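You operate a simulated robot arm through the tools that you are given. There is no shell and no other tool.

You are at the controls of a simulated robot arm. One attempt, no reset.

Task
Put things in order on the top of the teal-backed bench. At the end: the grey plain steel fitting from the top of the teal-backed bench stands where the cream filter element stood; the steel tube with a black grip stands on top of the small blue block; the cream filter element from the top of the teal-backed bench stands where the grey wide steel ring stood; the grey wide steel ring is on the square silver plate; whatever was shut is shut again. Leave all else as you found it, and nothing knocked over.

Only the result counts: the job must be done as asked and must still hold three seconds after the hand-in. Knocking over, shifting, dropping, spilling or breaking anything else fails it.

Robot
A 6-joint arm with a two-finger parallel gripper, fixed in place. Base frame: the origin is at the foot of the arm, x ahead of it, y to its left, z up; the work surface is at about z = 800. Lengths are in mm, angles in degrees, forces in N, time in s.
With the tool pointing down near the work surface it reaches from about 260 to 680 mm from the base axis. Its first joint turns from -66.0 to 66.0 degrees. Payload 2.9 kg.
The TCP is the grasp point between the finger pads, 30 mm short of the fingertips. In the tool frame z runs along the fingers and y along their closing line. The gripper opens to 110 mm. The fingers are 20 mm wide and 10 mm thick; the gripper's body (48 by 112 mm) begins 55 mm behind the TCP.
Orientation is told as [roll, pitch, yaw] about the base's x, y, z axes, in that order, counted from this pose: with the fingers straight down and closing along the base's y, the tool's x points along the base's -x, its y along +y and its z along -z.

Tools
- The arm moves only by the tool nudge_tool. Its argument "steps" is a list of rows, each a list of 7 numbers: the shift along the tool's x, y, z in mm, then the turn, a rotation vector about the tool's x, y, z in degrees, then the finger opening in mm, from 0 to 110. In form: [[dx, dy, dz, rx, ry, rz, grip], ...]. A call has 1 to 20 rows; each row shifts and turns the commanded pose from where the row before left it, along the tool's axes as they then stand. Each row takes 0.2 s and may step no farther than 50 mm and 8.6 degrees from the row before; otherwise, or with a gripper value out of range, the whole call is refused. A pose out of reach is approached as far as the arm can. The call stops where the force on the tool passes 40 N (or 10 N more than at its start, if that is more) or the arm is blocked; 0.2 s more then pass. Each finger travels about 108 mm/s and halts on what it meets, pressing with about 20 N; the grip force reading is that of the motor and also rises with nothing between the fingers. The clock runs only during rows and for 0.2 s after the last one: add rows that do not move to give the fingers time. The reply holds the time, the measured pose of the TCP, the force on the tool along the base axes, the opening and the grip force, in the units named above and with some noise, with the torque about the TCP (base axes, N m) and any sound that the robot's microphone picked up, and new pictures: "pictures" is both (left out), scene, wrist or none.
- Cameras (640 x 400 px; columns grow to the right, rows downward): "scene" is fixed at [71.9, 434.3, 1371.4]; the picture's right is [-0.79, -0.62, 0.00], its down [-0.42, 0.54, -0.73] and it looks along [0.45, -0.58, -0.68] (base axes); focal length 296 px, centre (320, 200). "wrist" rides on the gripper at [72, 17, -103] in the tool frame; the picture's right is [-0.23, 0.97, 0.00], its down [-0.76, -0.18, -0.62] and it looks along [-0.61, -0.14, 0.78] (tool axes); focal length 222 px, centre (320, 200). There is no depth. A picture from a camera that has moved, and an enlarged one, comes with that camera's place and axes in the base frame and with its lens.
- inspect(camera, box): a new picture of the part [left, top, right, bottom] of that camera's present view, enlarged. It takes no simulated time.
- finish_job(): hands the job in; it is judged then, once.

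Places have to be worked out from the pictures, the camera data and where the tool is seen. Open the gripper and draw the arm clear of the work before you hand the job in, unless the task says otherwise.

The tools are called after "Request:" by a JSON object that holds its "method" and its "body". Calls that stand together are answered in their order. nudge_tool: Moves the arm, as the interface text tells. Its arguments: {"type":"object","properties":{"steps":{"type":"array"},"pictures":{"type":"string","enum":["both","scene","wrist","none"]}},"required":["steps"]} The other tools are called the same way: inspect (camera, box) takes an enlarged picture of a part of a camera's view; finish_job () hands the job in.

At the start:

```text
t: 0.0
eef_pos: [425.9, -255.8, 1088.1]
orientation: [0.0, 0.1, 0.0]
wrist_force: [-0.1, 0.2, -0.7]
wrist_torque: [-0.01, -0.03, 0.02]
grip_width: 109.8
grip_force: 0.0
```

scene: 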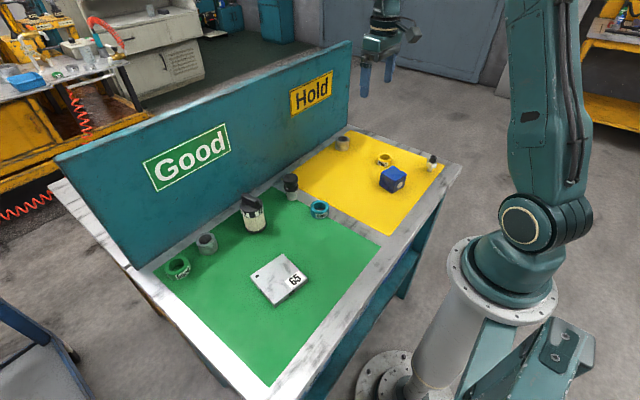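
wrist: 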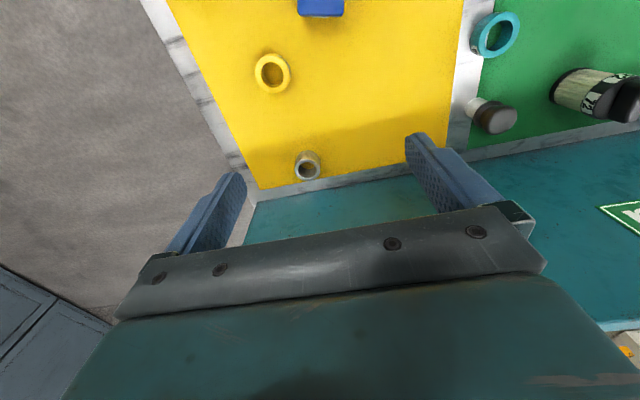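

I'll look closer at the objects on the bench before moving.

Request:
{"method": "inspect", "body": {"camera": "scene", "box": [140, 160, 340, 310]}}

Request:
{"method": "inspect", "body": {"camera": "scene", "box": [300, 110, 460, 230]}}

Request:
{"method": "inspect", "body": {"camera": "wrist", "box": [220, 0, 640, 200]}}

Request:
{"method": "inspect", "body": {"camera": "scene", "box": [0, 0, 240, 150]}}

```text
2.67 times, centred on (240, 235) of scene
camera zoom: at [71.9, 434.3, 1371.4], right [-0.79, -0.62, 0.0], down [-0.42, 0.54, -0.73], along [0.45, -0.58, -0.68], focal length 790 px, centre (533, 107)
```

zoom: 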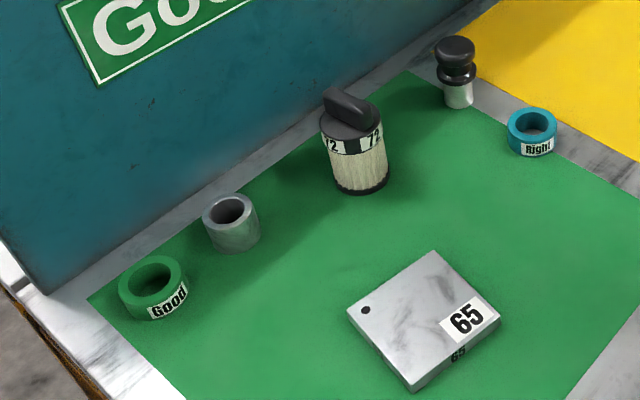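

```text
3.33 times, centred on (380, 170) of scene
camera zoom: at [71.9, 434.3, 1371.4], right [-0.79, -0.62, 0.0], down [-0.42, 0.54, -0.73], along [0.45, -0.58, -0.68], focal length 987 px, centre (120, 300)
```

zoom: 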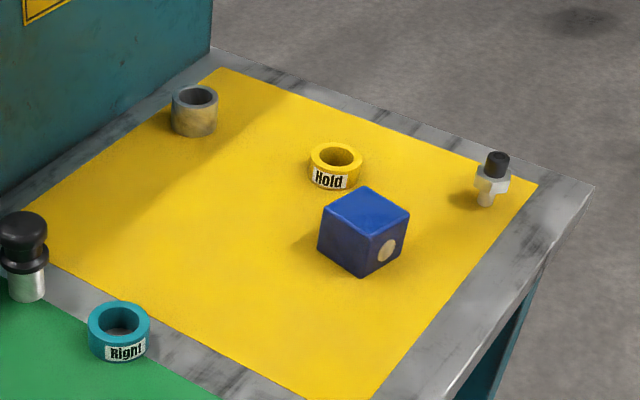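

```text
1.52 times, centred on (430, 100) of wrist
camera zoom: at [352.1, -238.4, 1190.4], right [0.23, 0.97, 0.0], down [0.76, -0.18, 0.62], along [0.61, -0.14, -0.78], focal length 338 px, centre (152, 352)
```

zoom: 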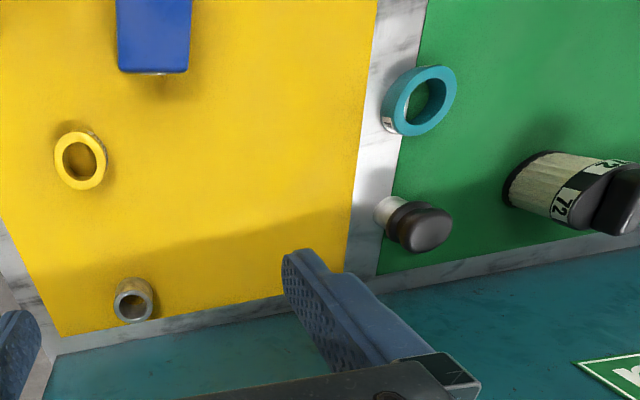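

```text
2.67 times, centred on (120, 75) of scene
camera zoom: at [71.9, 434.3, 1371.4], right [-0.79, -0.62, 0.0], down [-0.42, 0.54, -0.73], along [0.45, -0.58, -0.68], focal length 790 px, centre (853, 533)
```

zoom: 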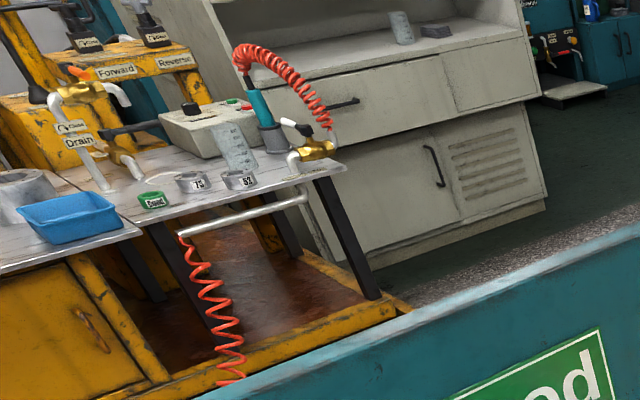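

Two grey rings sit near the back (about (558,254) and (559,-315)) and two black-topped steel items at about (521,-10) and (262,-372); I need close looks to tell them apart. I'll move above the yellow-zone grey ring first.

Request:
{"method": "nudge_tool", "body": {"steps": [[-30, -15, 27, 0, 0, 0, 110], [-30, -15, 27, 0, 0, 0, 110], [-30, -15, 27, 0, 0, 0, 110], [-30, -15, 27, 0, 0, 0, 110], [0, 0, 0, 0, 0, 0, 110], [0, 0, 0, 0, 0, 0, 110]], "pictures": "wrist"}}

```text
t: 1.4
eef_pos: [546.9, -313.6, 979.7]
orientation: [0.0, 0.0, 0.0]
wrist_force: [-0.5, 1.1, 0.0]
wrist_torque: [-0.03, 0.0, 0.0]
grip_width: 109.8
grip_force: 0.1
camera wrist: at [472.9, -297.2, 1082.4], right [0.23, 0.97, 0.0], down [0.76, -0.18, 0.62], along [0.61, -0.14, -0.78], focal length 222 px, centre (320, 200)
```

wrist: 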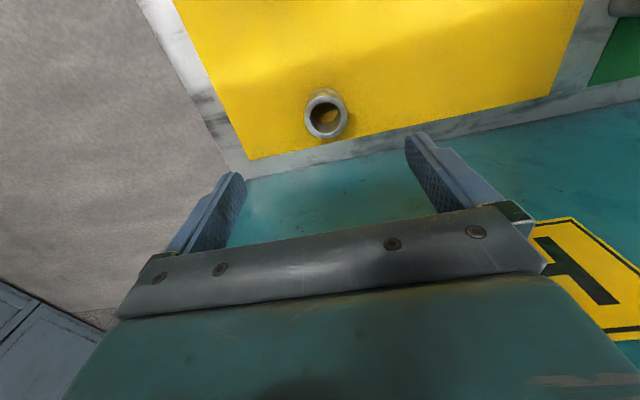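

Request:
{"method": "inspect", "body": {"camera": "wrist", "box": [260, 70, 400, 157]}}

```text
4.57 times, centred on (330, 114) of wrist
camera zoom: at [472.9, -297.2, 1082.4], right [0.23, 0.97, 0.0], down [0.76, -0.18, 0.62], along [0.61, -0.14, -0.78], focal length 1015 px, centre (274, 595)
```

zoom: 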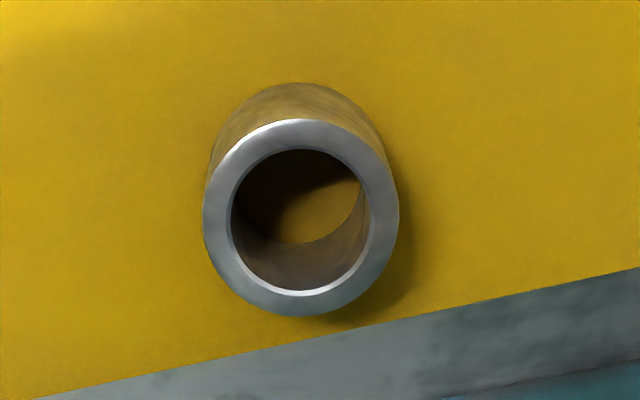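

The ring in the yellow zone measures about Ø47/33 bore, 34 high. Next I look at the black-topped steel item near the zone border.

Request:
{"method": "nudge_tool", "body": {"steps": [[10, 45, 0, 0, 0, 0, 110], [10, 45, 0, 0, 0, 0, 110], [10, 45, 0, 0, 0, 0, 110], [10, 45, 0, 0, 0, 0, 110], [10, 45, 0, 0, 0, 0, 110], [10, 45, 0, 0, 0, 0, 110], [0, 30, 0, 0, 0, 0, 110], [0, 0, 0, 0, 0, 0, 110], [0, 0, 0, 0, 0, 0, 110]], "pictures": "wrist"}}

Request:
{"method": "inspect", "body": {"camera": "wrist", "box": [200, 30, 440, 180]}}

```text
t: 3.4
eef_pos: [484.8, -14.9, 978.8]
orientation: [0.0, 0.0, 0.1]
wrist_force: [0.1, 0.6, 0.4]
wrist_torque: [0.02, 0.04, 0.01]
grip_width: 110.1
grip_force: 0.0
camera wrist: at [411.4, 2.4, 1082.9], right [0.23, 0.97, 0.0], down [0.76, -0.18, 0.62], along [0.61, -0.14, -0.78], focal length 222 px, centre (320, 200)
```

wrist: 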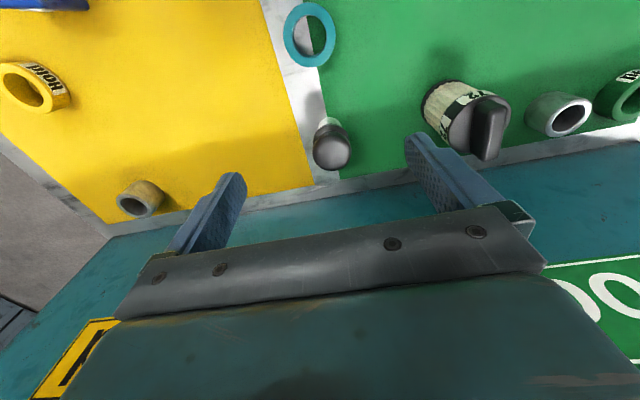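

```text
2.67 times, centred on (320, 105) of wrist
camera zoom: at [411.4, 2.4, 1082.9], right [0.23, 0.97, 0.0], down [0.76, -0.18, 0.62], along [0.61, -0.14, -0.78], focal length 592 px, centre (320, 453)
```

zoom: 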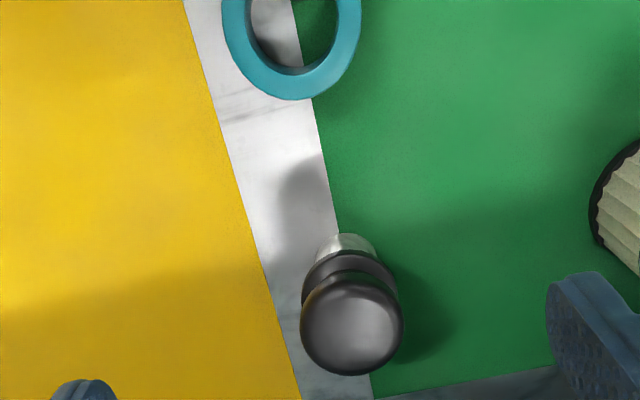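

The item has a steel lower cylinder with a black two-tier knob top. Now I go view the green-zone grey ring the same way as the other ring for comparison.

Request:
{"method": "nudge_tool", "body": {"steps": [[-10, 45, 0, 0, 0, 0, 110], [-10, 45, 0, 0, 0, 0, 110], [-10, 45, 0, 0, 0, 0, 110], [-10, 45, 0, 0, 0, 0, 110], [-10, 45, 0, 0, 0, 0, 110], [-10, 45, 0, 0, 0, 0, 110], [0, 0, 0, 0, 0, 0, 110], [0, 0, 0, 0, 0, 0, 110]], "pictures": "wrist"}}

Request:
{"method": "inspect", "body": {"camera": "wrist", "box": [260, 70, 400, 157]}}

Request:
{"method": "inspect", "body": {"camera": "wrist", "box": [0, 0, 320, 200]}}

```text
t: 5.2
eef_pos: [545.5, 256.9, 981.5]
orientation: [0.0, 0.0, 0.0]
wrist_force: [-0.7, 0.7, -0.3]
wrist_torque: [-0.01, -0.01, -0.02]
grip_width: 110.1
grip_force: 0.1
camera wrist: at [472.4, 273.1, 1084.2], right [0.23, 0.97, 0.0], down [0.76, -0.18, 0.62], along [0.61, -0.14, -0.78], focal length 222 px, centre (320, 200)
```

wrist: 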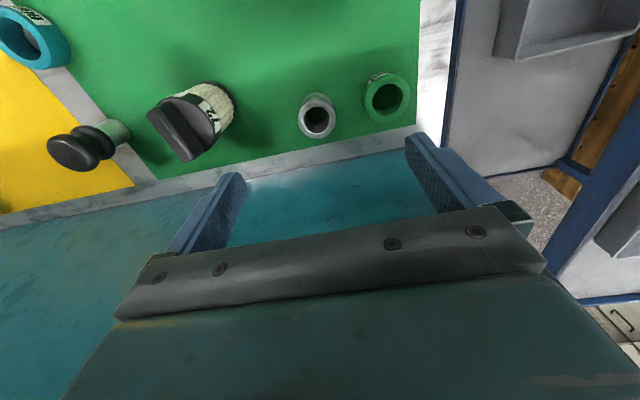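

```text
4.57 times, centred on (330, 114) of wrist
camera zoom: at [472.4, 273.1, 1084.2], right [0.23, 0.97, 0.0], down [0.76, -0.18, 0.62], along [0.61, -0.14, -0.78], focal length 1015 px, centre (274, 595)
```

zoom: 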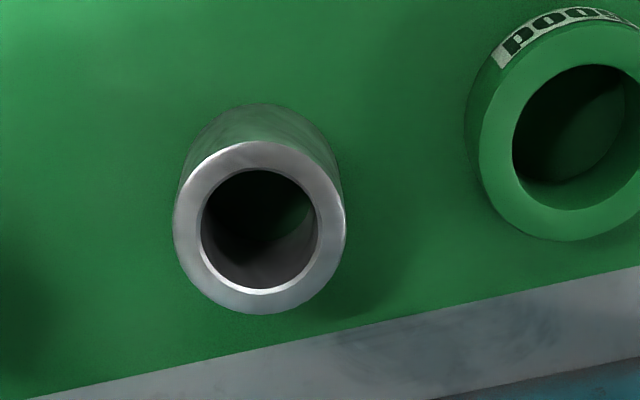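

```text
2.00 times, centred on (160, 100) of wrist
camera zoom: at [472.4, 273.1, 1084.2], right [0.23, 0.97, 0.0], down [0.76, -0.18, 0.62], along [0.61, -0.14, -0.78], focal length 444 px, centre (640, 400)
```

zoom: 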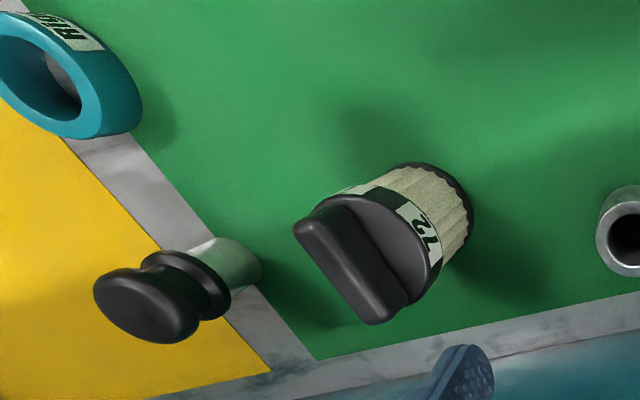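

The green-zone ring is narrower (about Ø42, bore 28), so the yellow-zone one (Ø47) is the wide ring. Now I go to look at the corner item and the blue block.

Request:
{"method": "nudge_tool", "body": {"steps": [[18.5, -41.5, 0, 0, 0, 0, 110], [18.5, -41.5, 0, 0, 0, 0, 110], [18.5, -41.5, 0, 0, 0, 0, 110], [18.5, -41.5, 0, 0, 0, 0, 110], [18.5, -41.5, 0, 0, 0, 0, 110], [18.5, -41.5, 0, 0, 0, 0, 110], [18.5, -41.5, 0, 0, 0, 0, 110], [18.5, -41.5, 0, 0, 0, 0, 110], [18.5, -41.5, 0, 0, 0, 0, 110], [18.5, -41.5, 0, 0, 0, 0, 110], [18.5, -41.5, 0, 0, 0, 0, 110], [18.5, -41.5, 0, 0, 0, 0, 110], [18.5, -41.5, 0, 0, 0, 0, 110], [18.5, -41.5, 0, 0, 0, 0, 110], [0, 0, 0, 0, 0, 0, 110], [0, 0, 0, 0, 0, 0, 110]]}}

Request:
{"method": "inspect", "body": {"camera": "wrist", "box": [220, 0, 540, 200]}}

```text
t: 8.6
eef_pos: [284.5, -325.8, 978.9]
orientation: [0.0, -0.1, -0.1]
wrist_force: [0.5, -0.5, -0.2]
wrist_torque: [-0.01, -0.02, 0.02]
grip_width: 109.9
grip_force: 0.0
camera wrist: at [211.9, -308.3, 1081.4], right [0.23, 0.97, 0.0], down [0.76, -0.18, 0.62], along [0.61, -0.14, -0.78], focal length 222 px, centre (320, 200)
```

scene: 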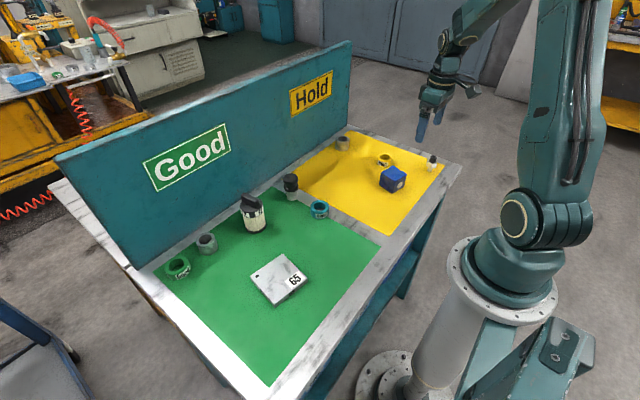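
wrist: 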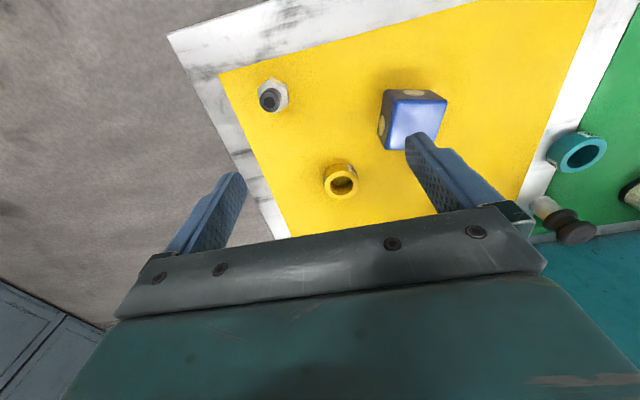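

```text
2.00 times, centred on (380, 100) of wrist
camera zoom: at [211.9, -308.3, 1081.4], right [0.23, 0.97, 0.0], down [0.76, -0.18, 0.62], along [0.61, -0.14, -0.78], focal length 444 px, centre (200, 400)
```

zoom: 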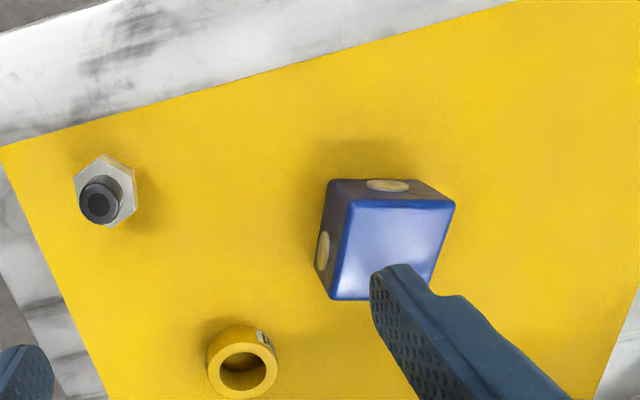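

The corner item is a hex steel fitting with a black collar, so I must settle which is the "plain steel fitting". I'll enlarge it and check the rest of the room for similar items.

Request:
{"method": "inspect", "body": {"camera": "wrist", "box": [230, 60, 326, 120]}}

Request:
{"method": "inspect", "body": {"camera": "scene", "box": [400, 140, 464, 180]}}

Request:
{"method": "inspect", "body": {"camera": "scene", "box": [0, 20, 136, 105]}}

Request:
{"method": "inspect", "body": {"camera": "scene", "box": [560, 0, 640, 50]}}

Request:
{"method": "inspect", "body": {"camera": "scene", "box": [120, 0, 300, 60]}}

Request:
{"method": "inspect", "body": {"camera": "scene", "box": [0, 280, 120, 400]}}

```text
6.67 times, centred on (278, 90) of wrist
camera zoom: at [211.9, -308.3, 1081.4], right [0.23, 0.97, 0.0], down [0.76, -0.18, 0.62], along [0.61, -0.14, -0.78], focal length 1481 px, centre (600, 933)
```

zoom: 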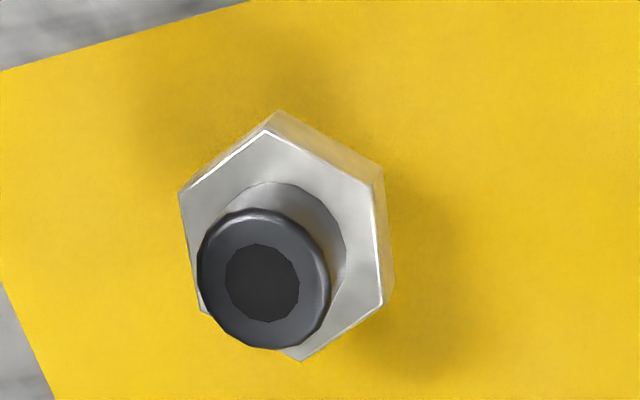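

```text
10.00 times, centred on (432, 160) of scene
camera zoom: at [71.9, 434.3, 1371.4], right [-0.79, -0.62, 0.0], down [-0.42, 0.54, -0.73], along [0.45, -0.58, -0.68], focal length 2961 px, centre (-800, 600)
```

zoom: 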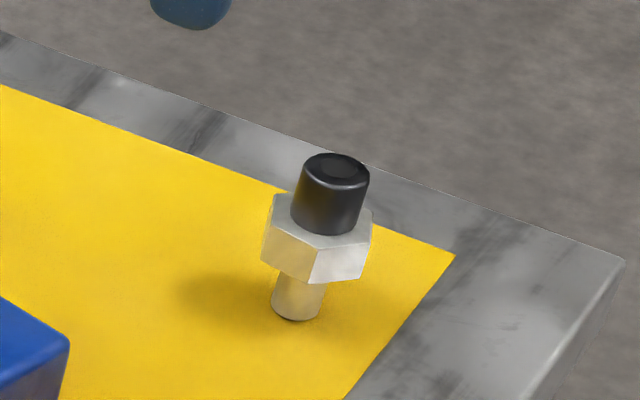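

```text
4.71 times, centred on (68, 62) of scene
camera zoom: at [71.9, 434.3, 1371.4], right [-0.79, -0.62, 0.0], down [-0.42, 0.54, -0.73], along [0.45, -0.58, -0.68], focal length 1393 px, centre (1506, 847)
```

zoom: 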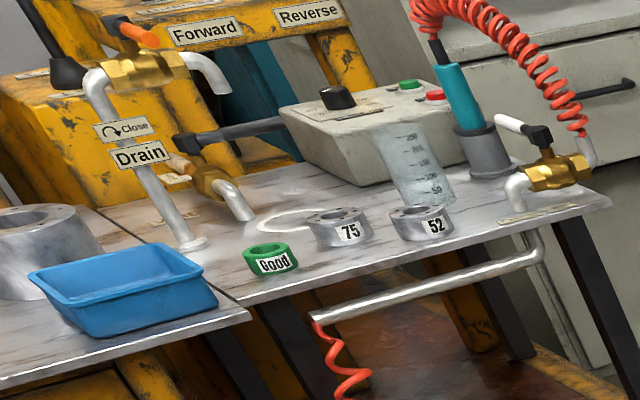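

```text
8.00 times, centred on (600, 25) of scene
camera zoom: at [71.9, 434.3, 1371.4], right [-0.79, -0.62, 0.0], down [-0.42, 0.54, -0.73], along [0.45, -0.58, -0.68], focal length 2369 px, centre (-1920, 1600)
```

zoom: 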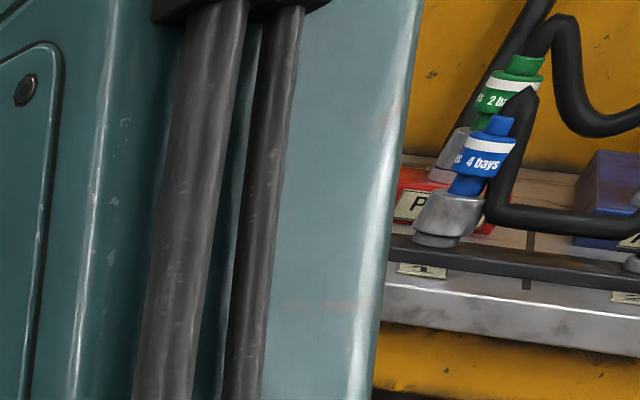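

```text
3.56 times, centred on (210, 30) of scene
camera zoom: at [71.9, 434.3, 1371.4], right [-0.79, -0.62, 0.0], down [-0.42, 0.54, -0.73], along [0.45, -0.58, -0.68], focal length 1053 px, centre (711, 804)
```

zoom: 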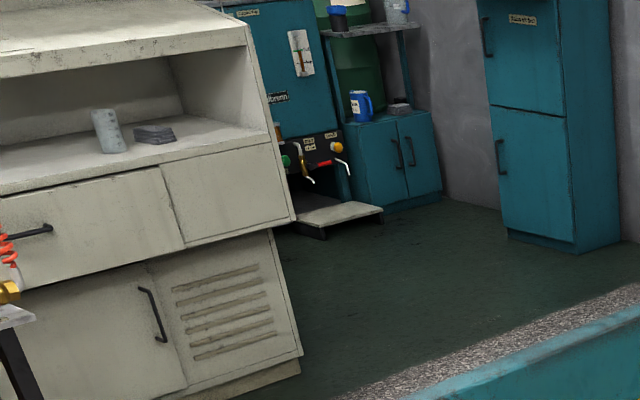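

```text
3.33 times, centred on (60, 340) of scene
camera zoom: at [71.9, 434.3, 1371.4], right [-0.79, -0.62, 0.0], down [-0.42, 0.54, -0.73], along [0.45, -0.58, -0.68], focal length 987 px, centre (1187, -267)
```

zoom: 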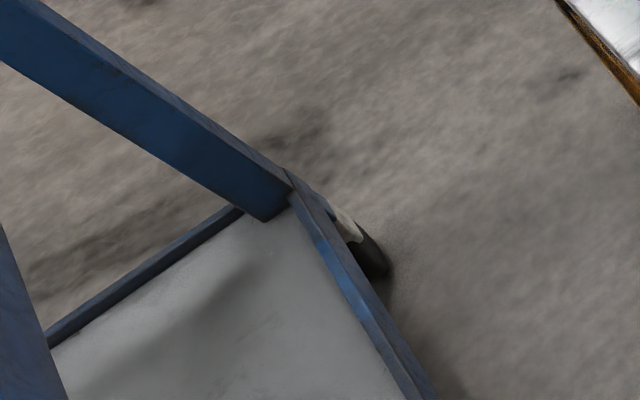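

I'll check the right-hand bench region for twins of the filter or the fitting, since the task distinguishes those by location.

Request:
{"method": "inspect", "body": {"camera": "scene", "box": [580, 0, 640, 60]}}

Request:
{"method": "nudge_tool", "body": {"steps": [[-20, 30, -34, 0, 0, 0, 110], [-20, 30, -34, 0, 0, 0, 110], [-20, 30, -34, 0, 0, 0, 110], [-20, 30, -34, 0, 0, 0, 110], [-20, 30, -34, 0, 0, 0, 110], [0, 0, 0, 0, -8.5, 0, 110], [0, 0, 0, 0, -8.5, 0, 110], [0, 0, 0, 0, -8.5, 0, 110], [0, 0, 0, 0, -8.5, 0, 110], [0, 0, 0, 0, 0, 0, 110], [0, 0, 0, 0, 0, 0, 110]]}}

```text
6.67 times, centred on (610, 30) of scene
camera zoom: at [71.9, 434.3, 1371.4], right [-0.79, -0.62, 0.0], down [-0.42, 0.54, -0.73], along [0.45, -0.58, -0.68], focal length 1974 px, centre (-1613, 1333)
```

zoom: 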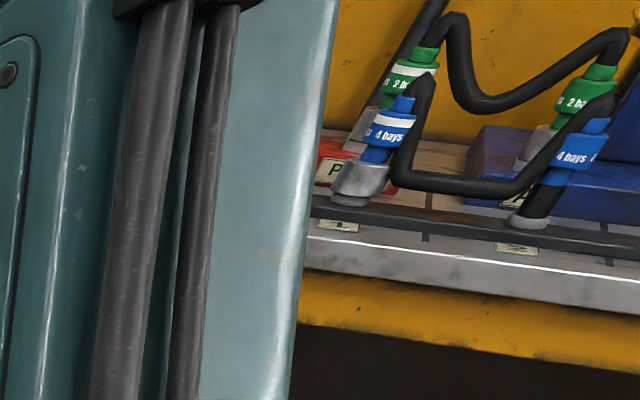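

```text
t: 11.0
eef_pos: [384.1, -176.4, 1148.6]
orientation: [0.0, -34.0, 0.0]
wrist_force: [0.1, 0.5, 0.7]
wrist_torque: [0.03, 0.03, 0.0]
grip_width: 110.4
grip_force: 0.0
camera wrist: at [267.1, -160.1, 1193.7], right [0.19, 0.97, 0.13], down [0.28, -0.18, 0.94], along [0.94, -0.14, -0.31], focal length 222 px, centre (320, 200)
```

scene: 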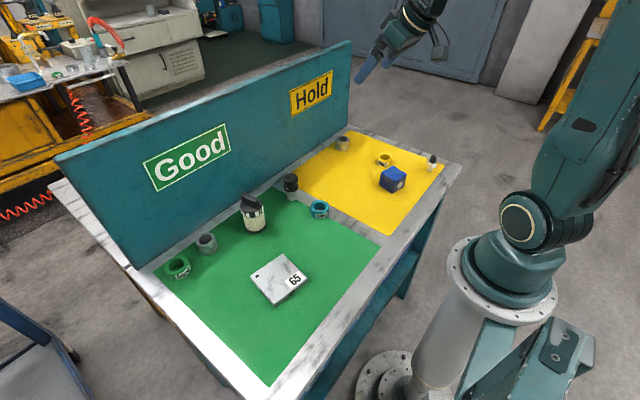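
wrist: 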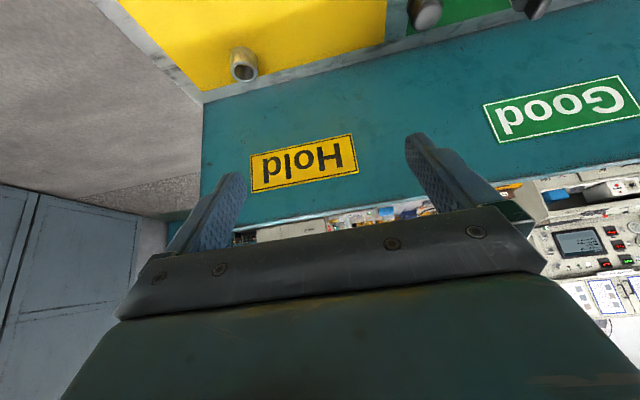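

Equipment stands behind the panel. I raise the camera and turn it left to search for other filters/fittings in the room.

Request:
{"method": "nudge_tool", "body": {"steps": [[-22, 30, -33, 0, 0, 0, 110], [-22, 30, -33, 0, 0, 0, 110], [-22, 30, -33, 0, 0, 0, 110], [-22, 30, -33, 0, 0, 0, 110], [0, 0, 0, -4.76, 0, -7.05, 110], [0, 0, 0, -4.76, 0, -7.05, 110], [0, 0, 0, -4.76, 0, -7.05, 110], [0, 0, 0, -4.76, 0, -7.05, 110], [0, 0, 0, 0, 0, 0, 110], [0, 0, 0, 0, 0, 0, 110]], "pictures": "wrist"}}

Request:
{"method": "inspect", "body": {"camera": "wrist", "box": [0, 0, 640, 260]}}

```text
t: 13.2
eef_pos: [384.9, -56.4, 1308.4]
orientation: [0.0, -34.0, 34.0]
wrist_force: [0.4, 0.0, 0.6]
wrist_torque: [0.02, 0.0, -0.03]
grip_width: 110.0
grip_force: 0.1
camera wrist: at [277.5, -108.5, 1353.1], right [-0.39, 0.91, 0.13], down [0.33, 0.01, 0.94], along [0.86, 0.41, -0.31], focal length 222 px, centre (320, 200)
```

wrist: 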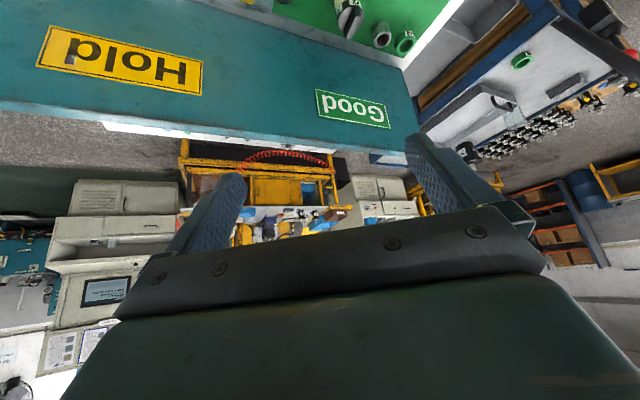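

```text
1.00 times, centred on (320, 130) of wrist (not enlarged: the box is as wide or as high as the picture)
camera zoom: at [277.5, -108.5, 1353.1], right [-0.39, 0.91, 0.13], down [0.33, 0.01, 0.94], along [0.86, 0.41, -0.31], focal length 222 px, centre (320, 270)
```

zoom: 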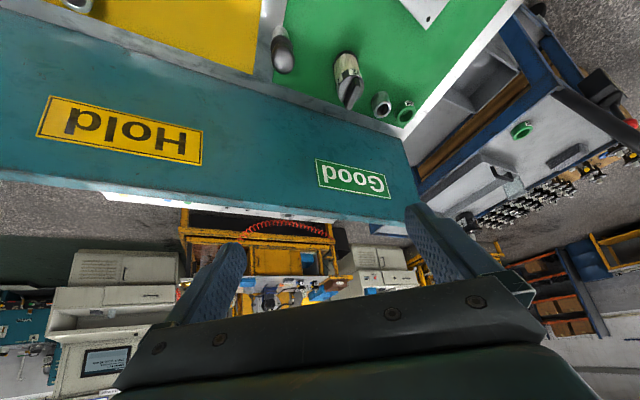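

Request:
{"method": "nudge_tool", "body": {"steps": [[0, 0, 0, -4.76, 0, -7.05, 110], [0, 0, 0, -4.76, 0, -7.05, 110], [0, 0, 0, -4.76, 0, -7.05, 110], [0, 0, 0, -4.76, 0, -7.05, 110], [0, 0, 0, -4.76, 0, -7.05, 110], [0, 0, 0, -4.76, 0, -7.05, 110], [0, 0, 0, 0, 0, 0, 110], [0, 0, 0, 0, 0, 0, 110]], "pictures": "wrist"}}

Request:
{"method": "inspect", "body": {"camera": "wrist", "box": [0, 0, 320, 200]}}

Request:
{"method": "inspect", "body": {"camera": "wrist", "box": [320, 0, 640, 200]}}

```text
t: 15.0
eef_pos: [382.3, 1.3, 1190.7]
orientation: [-0.1, -34.0, 85.2]
wrist_force: [0.7, -0.4, 0.0]
wrist_torque: [-0.01, 0.02, 0.0]
grip_width: 109.9
grip_force: 0.0
out of reach, approached as far as the arm can: row 2, 3, 4, 5, 6
camera wrist: at [354.5, -113.6, 1235.8], right [-0.95, 0.27, 0.13], down [0.2, 0.27, 0.94], along [0.22, 0.92, -0.31], focal length 222 px, centre (320, 200)
```

wrist: 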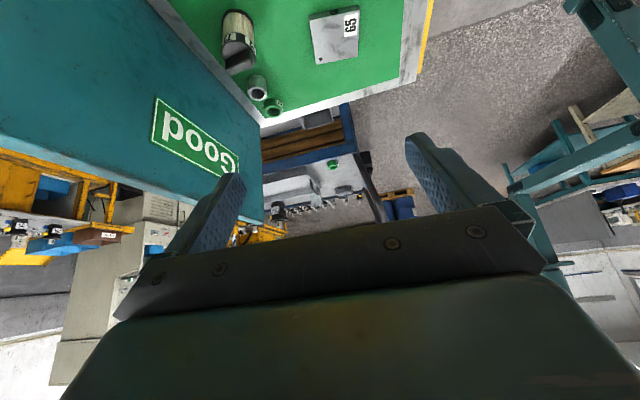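

```text
2.00 times, centred on (160, 100) of wrist
camera zoom: at [354.5, -113.6, 1235.8], right [-0.95, 0.27, 0.13], down [0.2, 0.27, 0.94], along [0.22, 0.92, -0.31], focal length 444 px, centre (640, 400)
```

zoom: 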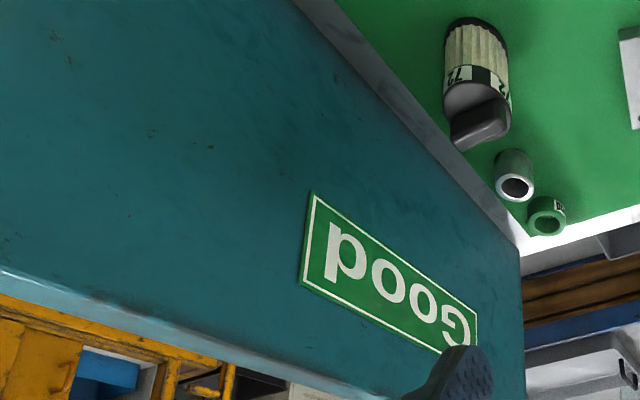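

```text
2.00 times, centred on (480, 100) of wrist
camera zoom: at [354.5, -113.6, 1235.8], right [-0.95, 0.27, 0.13], down [0.2, 0.27, 0.94], along [0.22, 0.92, -0.31], focal length 444 px, centre (0, 400)
```

zoom: 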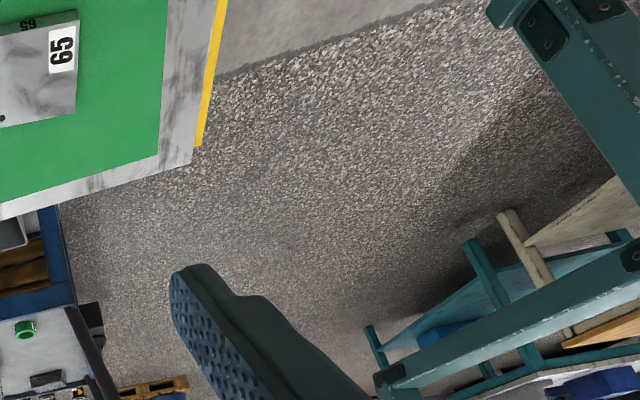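

Request:
{"method": "inspect", "body": {"camera": "wrist", "box": [240, 130, 420, 230]}}

Request:
{"method": "inspect", "body": {"camera": "wrist", "box": [500, 80, 640, 220]}}

Request:
{"method": "inspect", "body": {"camera": "wrist", "box": [0, 130, 180, 260]}}

```text
3.56 times, centred on (330, 180) of wrist
camera zoom: at [354.5, -113.6, 1235.8], right [-0.95, 0.27, 0.13], down [0.2, 0.27, 0.94], along [0.22, 0.92, -0.31], focal length 790 px, centre (284, 271)
```

zoom: 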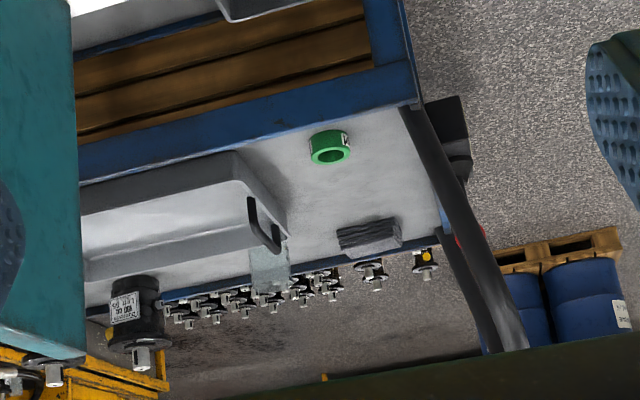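

```text
2.86 times, centred on (570, 150) of wrist
camera zoom: at [354.5, -113.6, 1235.8], right [-0.95, 0.27, 0.13], down [0.2, 0.27, 0.94], along [0.22, 0.92, -0.31], focal length 635 px, centre (-394, 343)
```

zoom: 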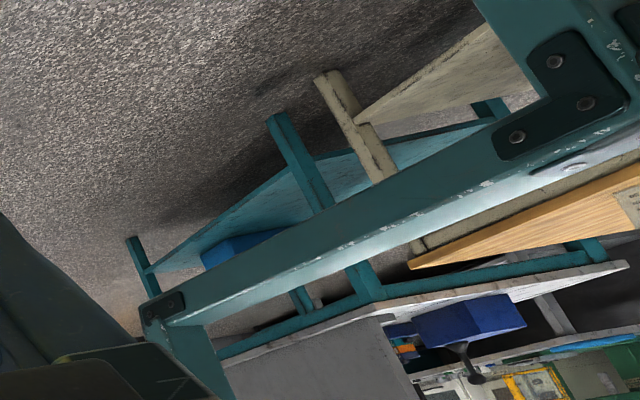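

```text
3.08 times, centred on (90, 195) of wrist
camera zoom: at [354.5, -113.6, 1235.8], right [-0.95, 0.27, 0.13], down [0.2, 0.27, 0.94], along [0.22, 0.92, -0.31], focal length 684 px, centre (1028, 215)
```

zoom: 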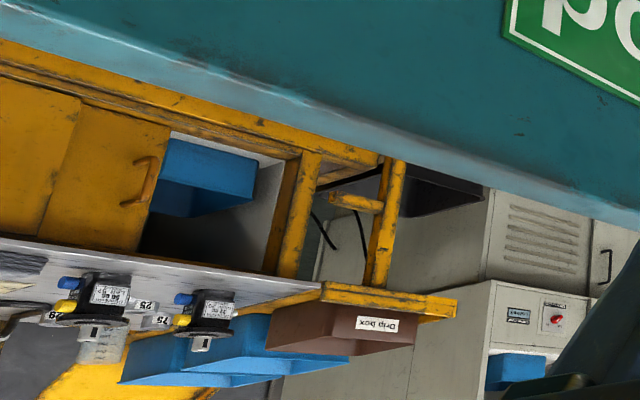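

Request:
{"method": "inspect", "body": {"camera": "wrist", "box": [280, 190, 344, 230]}}

Request:
{"method": "inspect", "body": {"camera": "wrist", "box": [330, 180, 394, 220]}}

Request:
{"method": "inspect", "body": {"camera": "wrist", "box": [0, 200, 96, 260]}}

Request:
{"method": "inspect", "body": {"camera": "wrist", "box": [210, 0, 306, 60]}}

```text
10.00 times, centred on (312, 210) of wrist
camera zoom: at [354.5, -113.6, 1235.8], right [-0.95, 0.27, 0.13], down [0.2, 0.27, 0.94], along [0.22, 0.92, -0.31], focal length 2221 px, centre (400, 100)
```

zoom: 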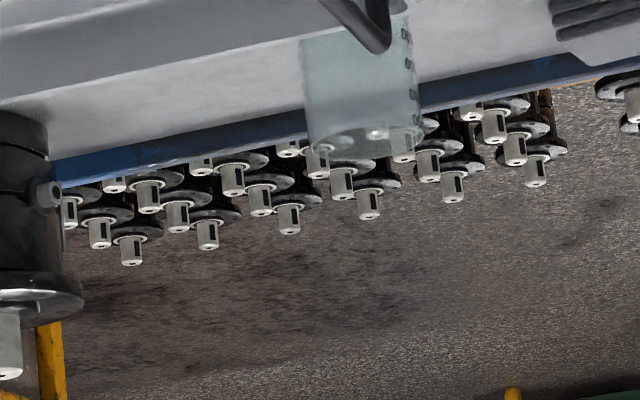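

```text
10.00 times, centred on (362, 200) of wrist
camera zoom: at [354.5, -113.6, 1235.8], right [-0.95, 0.27, 0.13], down [0.2, 0.27, 0.94], along [0.22, 0.92, -0.31], focal length 2221 px, centre (-100, 200)
```

zoom: 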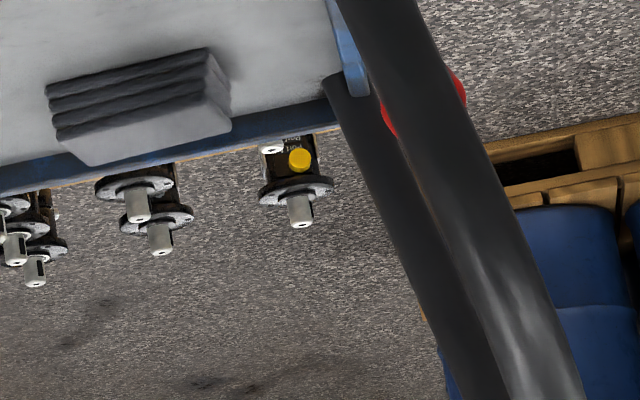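

```text
6.67 times, centred on (48, 230) of wrist
camera zoom: at [354.5, -113.6, 1235.8], right [-0.95, 0.27, 0.13], down [0.2, 0.27, 0.94], along [0.22, 0.92, -0.31], focal length 1481 px, centre (2133, 0)
```

zoom: 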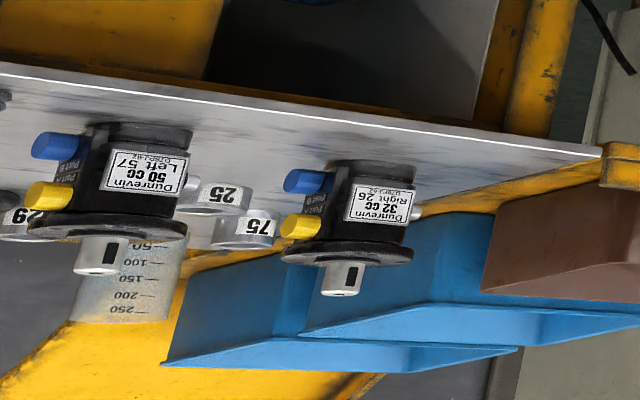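

```text
6.67 times, centred on (258, 30) of wrist
camera zoom: at [354.5, -113.6, 1235.8], right [-0.95, 0.27, 0.13], down [0.2, 0.27, 0.94], along [0.22, 0.92, -0.31], focal length 1481 px, centre (733, 1333)
```

zoom: 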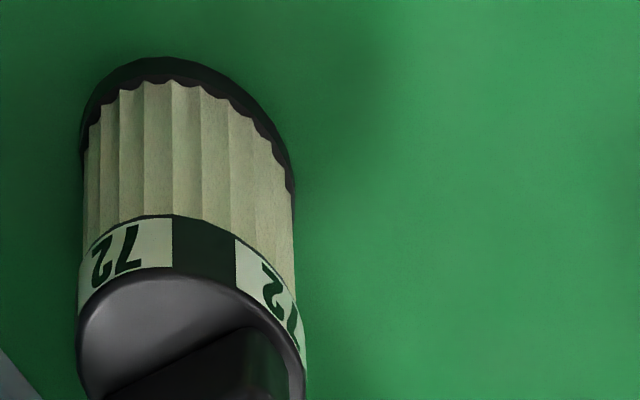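

This is a hydraulics workshop: the hex part with a black cap reads as the steel fitting, the knob-topped one as the steel tube with a black grip, and the larger ring (yellow zone) as the wide ring. I turn the tool back to vertical.

Request:
{"method": "nudge_tool", "body": {"steps": [[0, 0, 0, 4.76, 0, 7.05, 110], [0, 0, 0, 4.76, 0, 7.05, 110], [0, 0, 0, 4.76, 0, 7.05, 110], [0, 0, 0, 4.76, 0, 7.05, 110], [0, 0, 0, 4.76, 0, 7.05, 110], [0, 0, 0, 4.76, 0, 7.05, 110], [0, 0, 0, 4.76, 0, 7.05, 110], [0, 0, 0, 4.76, 0, 7.05, 110], [0, 0, 0, 4.76, 0, 7.05, 110], [0, 0, 0, 4.76, 0, 7.05, 110], [0, 0, 0, 0, 8.5, 0, 110], [0, 0, 0, 0, 8.5, 0, 110], [0, 0, 0, 0, 8.5, 0, 110], [0, 0, 0, 0, 8.5, 0, 110], [0, 0, 0, 0, 0, 0, 110], [0, 0, 0, 0, 0, 0, 110]], "pictures": "scene"}}

```text
t: 18.4
eef_pos: [382.1, 1.6, 1191.3]
orientation: [-0.1, 0.0, 0.0]
wrist_force: [0.7, -0.5, 0.5]
wrist_torque: [0.03, -0.03, -0.03]
grip_width: 110.0
grip_force: 0.0
```

scene: 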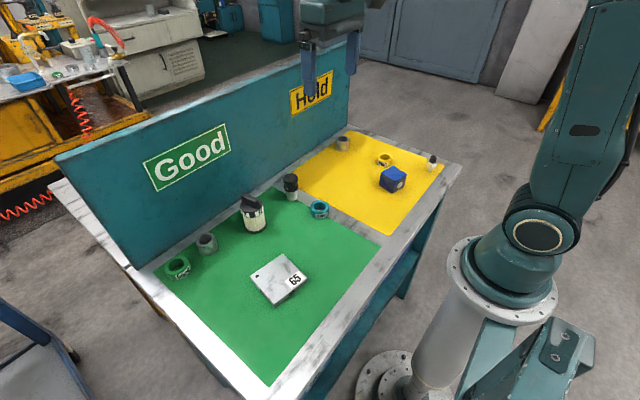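

Commanded pose matches the measured one. I go over the silver plate to measure it precisely.

Request:
{"method": "nudge_tool", "body": {"steps": [[5.3, 29, 27.3, 0, 0, 0, 110], [5.3, 29, 27.3, 0, 0, 0, 110], [5.3, 29, 27.3, 0, 0, 0, 110], [5.3, 29, 27.3, 0, 0, 0, 110], [5.3, 29, 27.3, 0, 0, 0, 110], [5.3, 29, 27.3, 0, 0, 0, 110], [5.3, 29, 27.3, 0, 0, 0, 110], [0, 0, 0, 0, 0, 0, 110], [0, 0, 0, 0, 0, 0, 110]], "pictures": "wrist"}}

Request:
{"method": "inspect", "body": {"camera": "wrist", "box": [220, 20, 420, 145]}}

```text
t: 20.4
eef_pos: [346.7, 204.7, 999.4]
orientation: [0.1, 0.1, -0.1]
wrist_force: [-0.7, 0.3, -0.1]
wrist_torque: [0.0, 0.01, 0.0]
grip_width: 110.1
grip_force: 0.1
camera wrist: at [273.6, 222.8, 1102.5], right [0.23, 0.97, 0.0], down [0.76, -0.18, 0.62], along [0.61, -0.14, -0.78], focal length 222 px, centre (320, 200)
```

wrist: 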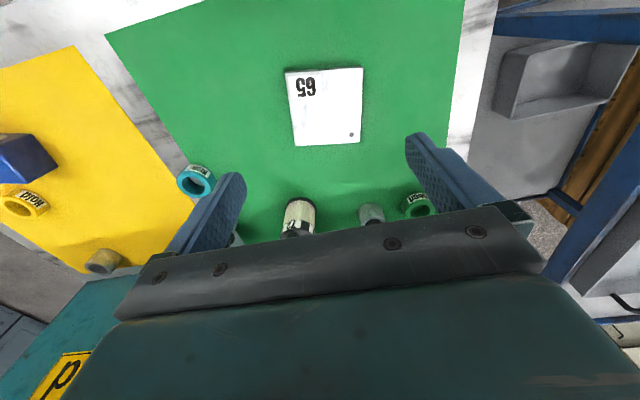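

```text
3.20 times, centred on (320, 82) of wrist
camera zoom: at [273.6, 222.8, 1102.5], right [0.23, 0.97, 0.0], down [0.76, -0.18, 0.62], along [0.61, -0.14, -0.78], focal length 711 px, centre (320, 576)
```

zoom: 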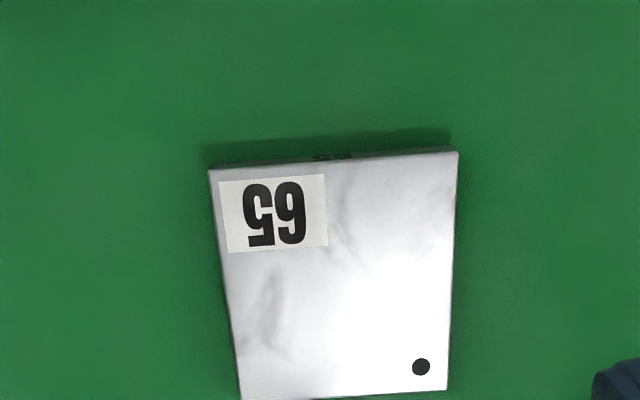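

Plate: a 90 mm square centred about (361, 209), turned ~-10°. Now I measure the filter from a closer view.

Request:
{"method": "nudge_tool", "body": {"steps": [[-34, -19, 0, 0, 0, 0, 110], [-34, -19, 0, 0, 0, 0, 110], [-34, -19, 0, 0, 0, 0, 110], [-34, -19, 0, 0, 0, 0, 110], [0, 0, 0, 0, 0, 0, 110], [0, 0, 0, 0, 0, 0, 110]], "pictures": "wrist"}}

Request:
{"method": "inspect", "body": {"camera": "wrist", "box": [240, 40, 400, 140]}}

Request:
{"method": "inspect", "body": {"camera": "wrist", "box": [80, 70, 240, 170]}}

```text
t: 21.8
eef_pos: [479.7, 128.5, 999.6]
orientation: [0.0, 0.0, 0.1]
wrist_force: [-0.8, -0.3, -0.6]
wrist_torque: [-0.01, 0.03, -0.01]
grip_width: 110.0
grip_force: 0.2
camera wrist: at [408.5, 146.5, 1102.6], right [0.23, 0.97, 0.0], down [0.76, -0.18, 0.62], along [0.61, -0.14, -0.78], focal length 222 px, centre (320, 200)
```

wrist: 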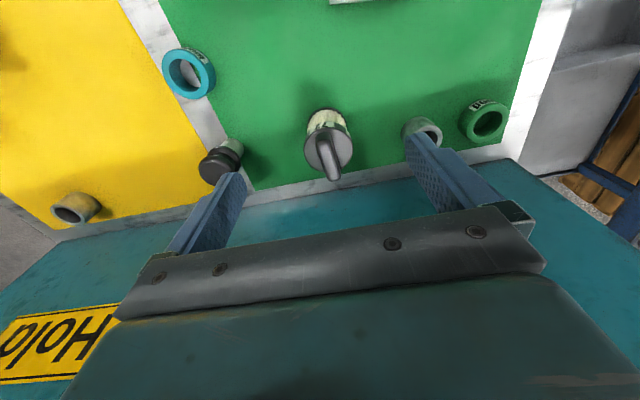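

```text
4.00 times, centred on (320, 90) of wrist
camera zoom: at [408.5, 146.5, 1102.6], right [0.23, 0.97, 0.0], down [0.76, -0.18, 0.62], along [0.61, -0.14, -0.78], focal length 888 px, centre (320, 640)
```

zoom: 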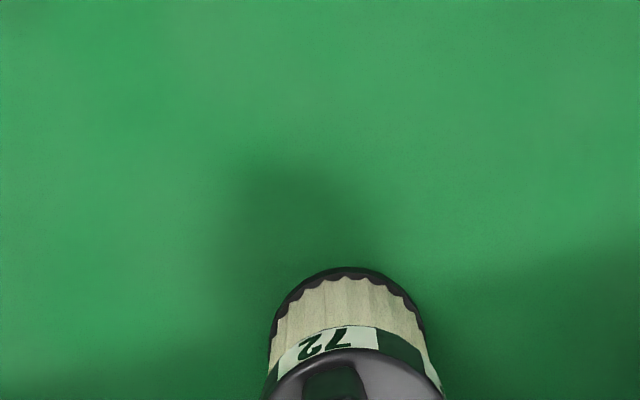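

```text
4.00 times, centred on (160, 120) of wrist
camera zoom: at [408.5, 146.5, 1102.6], right [0.23, 0.97, 0.0], down [0.76, -0.18, 0.62], along [0.61, -0.14, -0.78], focal length 888 px, centre (960, 520)
```

zoom: 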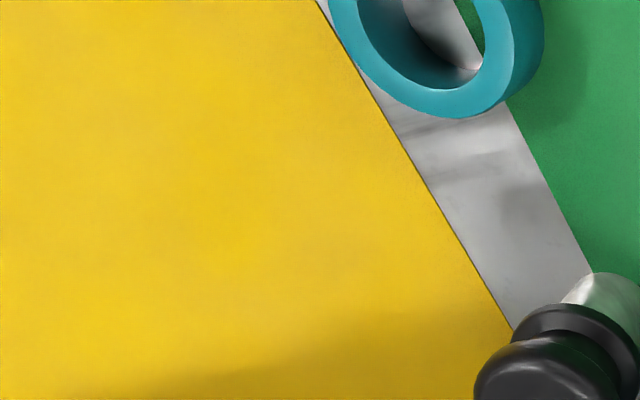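

Request:
{"method": "inspect", "body": {"camera": "wrist", "box": [256, 100, 400, 190]}}

Request:
{"method": "inspect", "body": {"camera": "scene", "box": [220, 180, 300, 240]}}

Request:
{"method": "inspect", "body": {"camera": "scene", "box": [270, 160, 342, 214]}}

Request:
{"method": "inspect", "body": {"camera": "scene", "box": [325, 125, 373, 161]}}

Request:
{"method": "inspect", "body": {"camera": "scene", "box": [360, 140, 440, 200]}}

```text
4.44 times, centred on (328, 145) of wrist
camera zoom: at [408.5, 146.5, 1102.6], right [0.23, 0.97, 0.0], down [0.76, -0.18, 0.62], along [0.61, -0.14, -0.78], focal length 987 px, centre (284, 444)
```

zoom: 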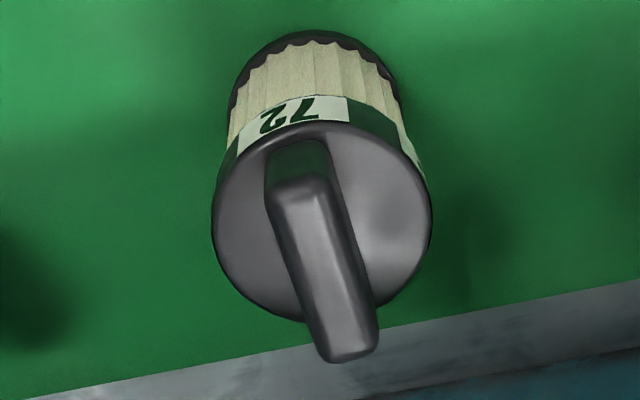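

```text
6.67 times, centred on (260, 210) of scene
camera zoom: at [71.9, 434.3, 1371.4], right [-0.79, -0.62, 0.0], down [-0.42, 0.54, -0.73], along [0.45, -0.58, -0.68], focal length 1974 px, centre (720, 133)
```

zoom: 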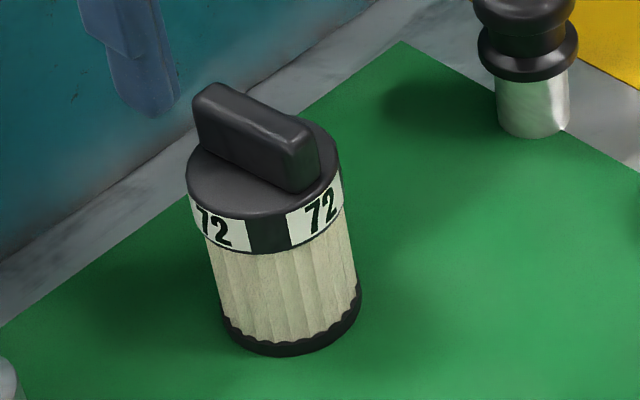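

```text
7.41 times, centred on (306, 187) of scene
camera zoom: at [71.9, 434.3, 1371.4], right [-0.79, -0.62, 0.0], down [-0.42, 0.54, -0.73], along [0.45, -0.58, -0.68], focal length 2193 px, centre (424, 296)
```

zoom: 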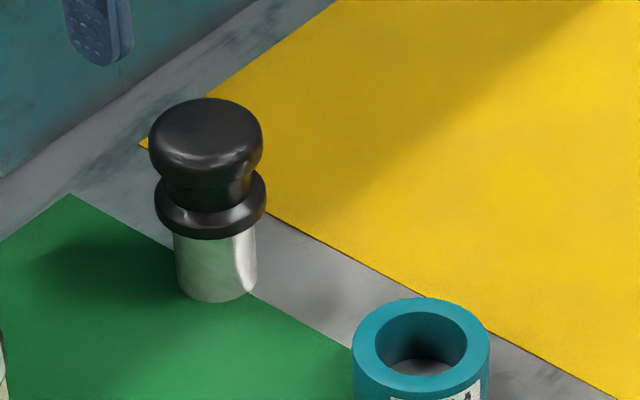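

```text
11.11 times, centred on (349, 143) of scene
camera zoom: at [71.9, 434.3, 1371.4], right [-0.79, -0.62, 0.0], down [-0.42, 0.54, -0.73], along [0.45, -0.58, -0.68], focal length 3290 px, centre (-2, 833)
```

zoom: 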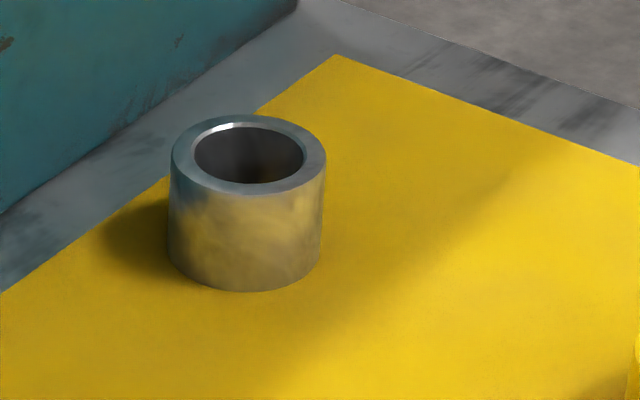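

```text
6.67 times, centred on (400, 170) of scene
camera zoom: at [71.9, 434.3, 1371.4], right [-0.79, -0.62, 0.0], down [-0.42, 0.54, -0.73], along [0.45, -0.58, -0.68], focal length 1974 px, centre (-213, 400)
```

zoom: 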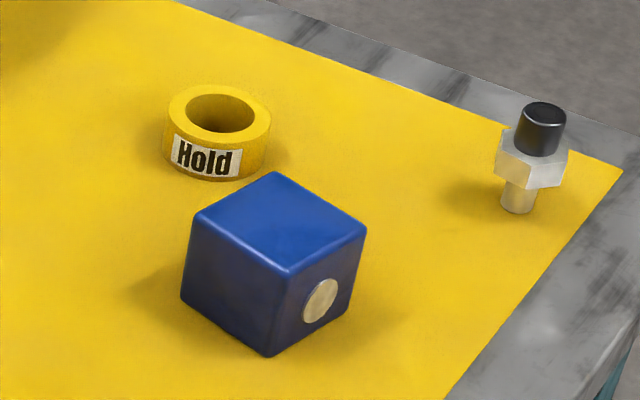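

Filter centre ≈ (520.5,130), top of handle z≈896; wide ring ≈ (555,-310); hex fitting ≈ (260.5,-371), flats turned ~-13°; knob-topped tube ≈ (517,-8); blue cube ≈ (322,-232), top ≈ 850. I check the plate's thickness.

Request:
{"method": "inspect", "body": {"camera": "scene", "box": [240, 245, 320, 310]}}

```text
6.15 times, centred on (280, 278) of scene
camera zoom: at [71.9, 434.3, 1371.4], right [-0.79, -0.62, 0.0], down [-0.42, 0.54, -0.73], along [0.45, -0.58, -0.68], focal length 1822 px, centre (566, -277)
```

zoom: 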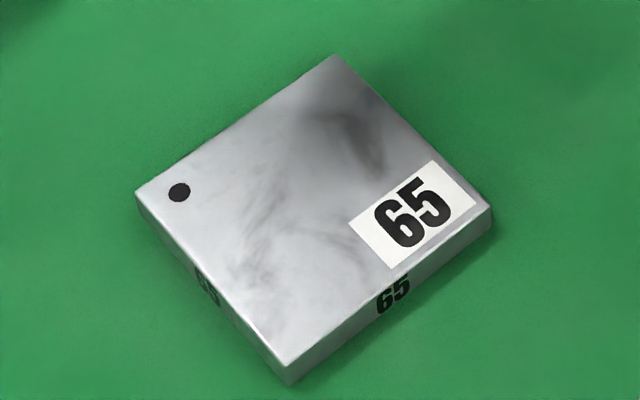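

Step 1: travel to above the wide ring and check alignment before descending.

Request:
{"method": "nudge_tool", "body": {"steps": [[-7.6, -43.9, 4, 0, 0, 0, 110], [-7.6, -43.9, 4, 0, 0, 0, 110], [-7.6, -43.9, 4, 0, 0, 0, 110], [-7.6, -43.9, 4, 0, 0, 0, 110], [-7.6, -43.9, 4, 0, 0, 0, 110], [-7.6, -43.9, 4, 0, 0, 0, 110], [-7.6, -43.9, 4, 0, 0, 0, 110], [-7.6, -43.9, 4, 0, 0, 0, 110], [-7.6, -43.9, 4, 0, 0, 0, 110], [-7.4, -43.7, 4, 0, 0, 0, 110], [0, 0, 40, 0, 0, 0, 110], [0, 0, 0, 0, 0, 0, 110], [0, 0, 0, 0, 0, 0, 110]], "pictures": "wrist"}}

Request:
{"method": "inspect", "body": {"camera": "wrist", "box": [256, 80, 416, 180]}}

```text
t: 24.6
eef_pos: [555.5, -310.9, 920.5]
orientation: [0.0, 0.0, 0.0]
wrist_force: [-0.5, 0.3, -0.8]
wrist_torque: [0.03, 0.0, 0.01]
grip_width: 110.1
grip_force: 0.1
camera wrist: at [482.3, -293.4, 1022.9], right [0.23, 0.97, 0.0], down [0.76, -0.18, 0.62], along [0.61, -0.14, -0.78], focal length 222 px, centre (320, 200)
```

wrist: 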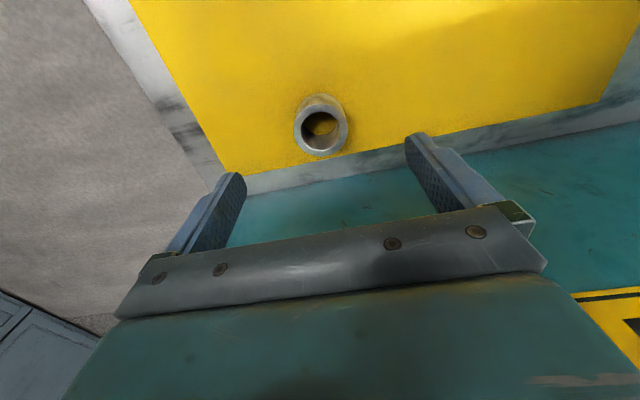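

```text
4.00 times, centred on (336, 130) of wrist
camera zoom: at [482.3, -293.4, 1022.9], right [0.23, 0.97, 0.0], down [0.76, -0.18, 0.62], along [0.61, -0.14, -0.78], focal length 888 px, centre (256, 480)
```

zoom: 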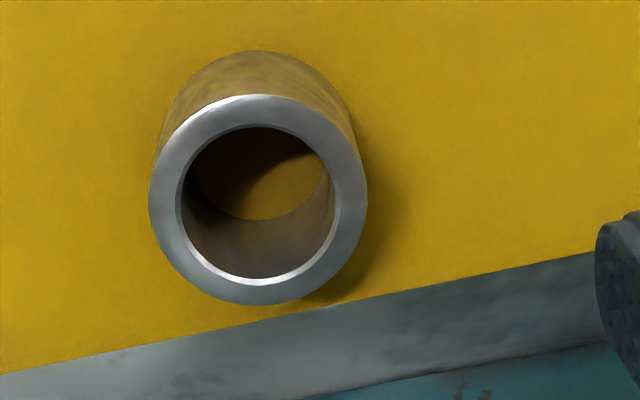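

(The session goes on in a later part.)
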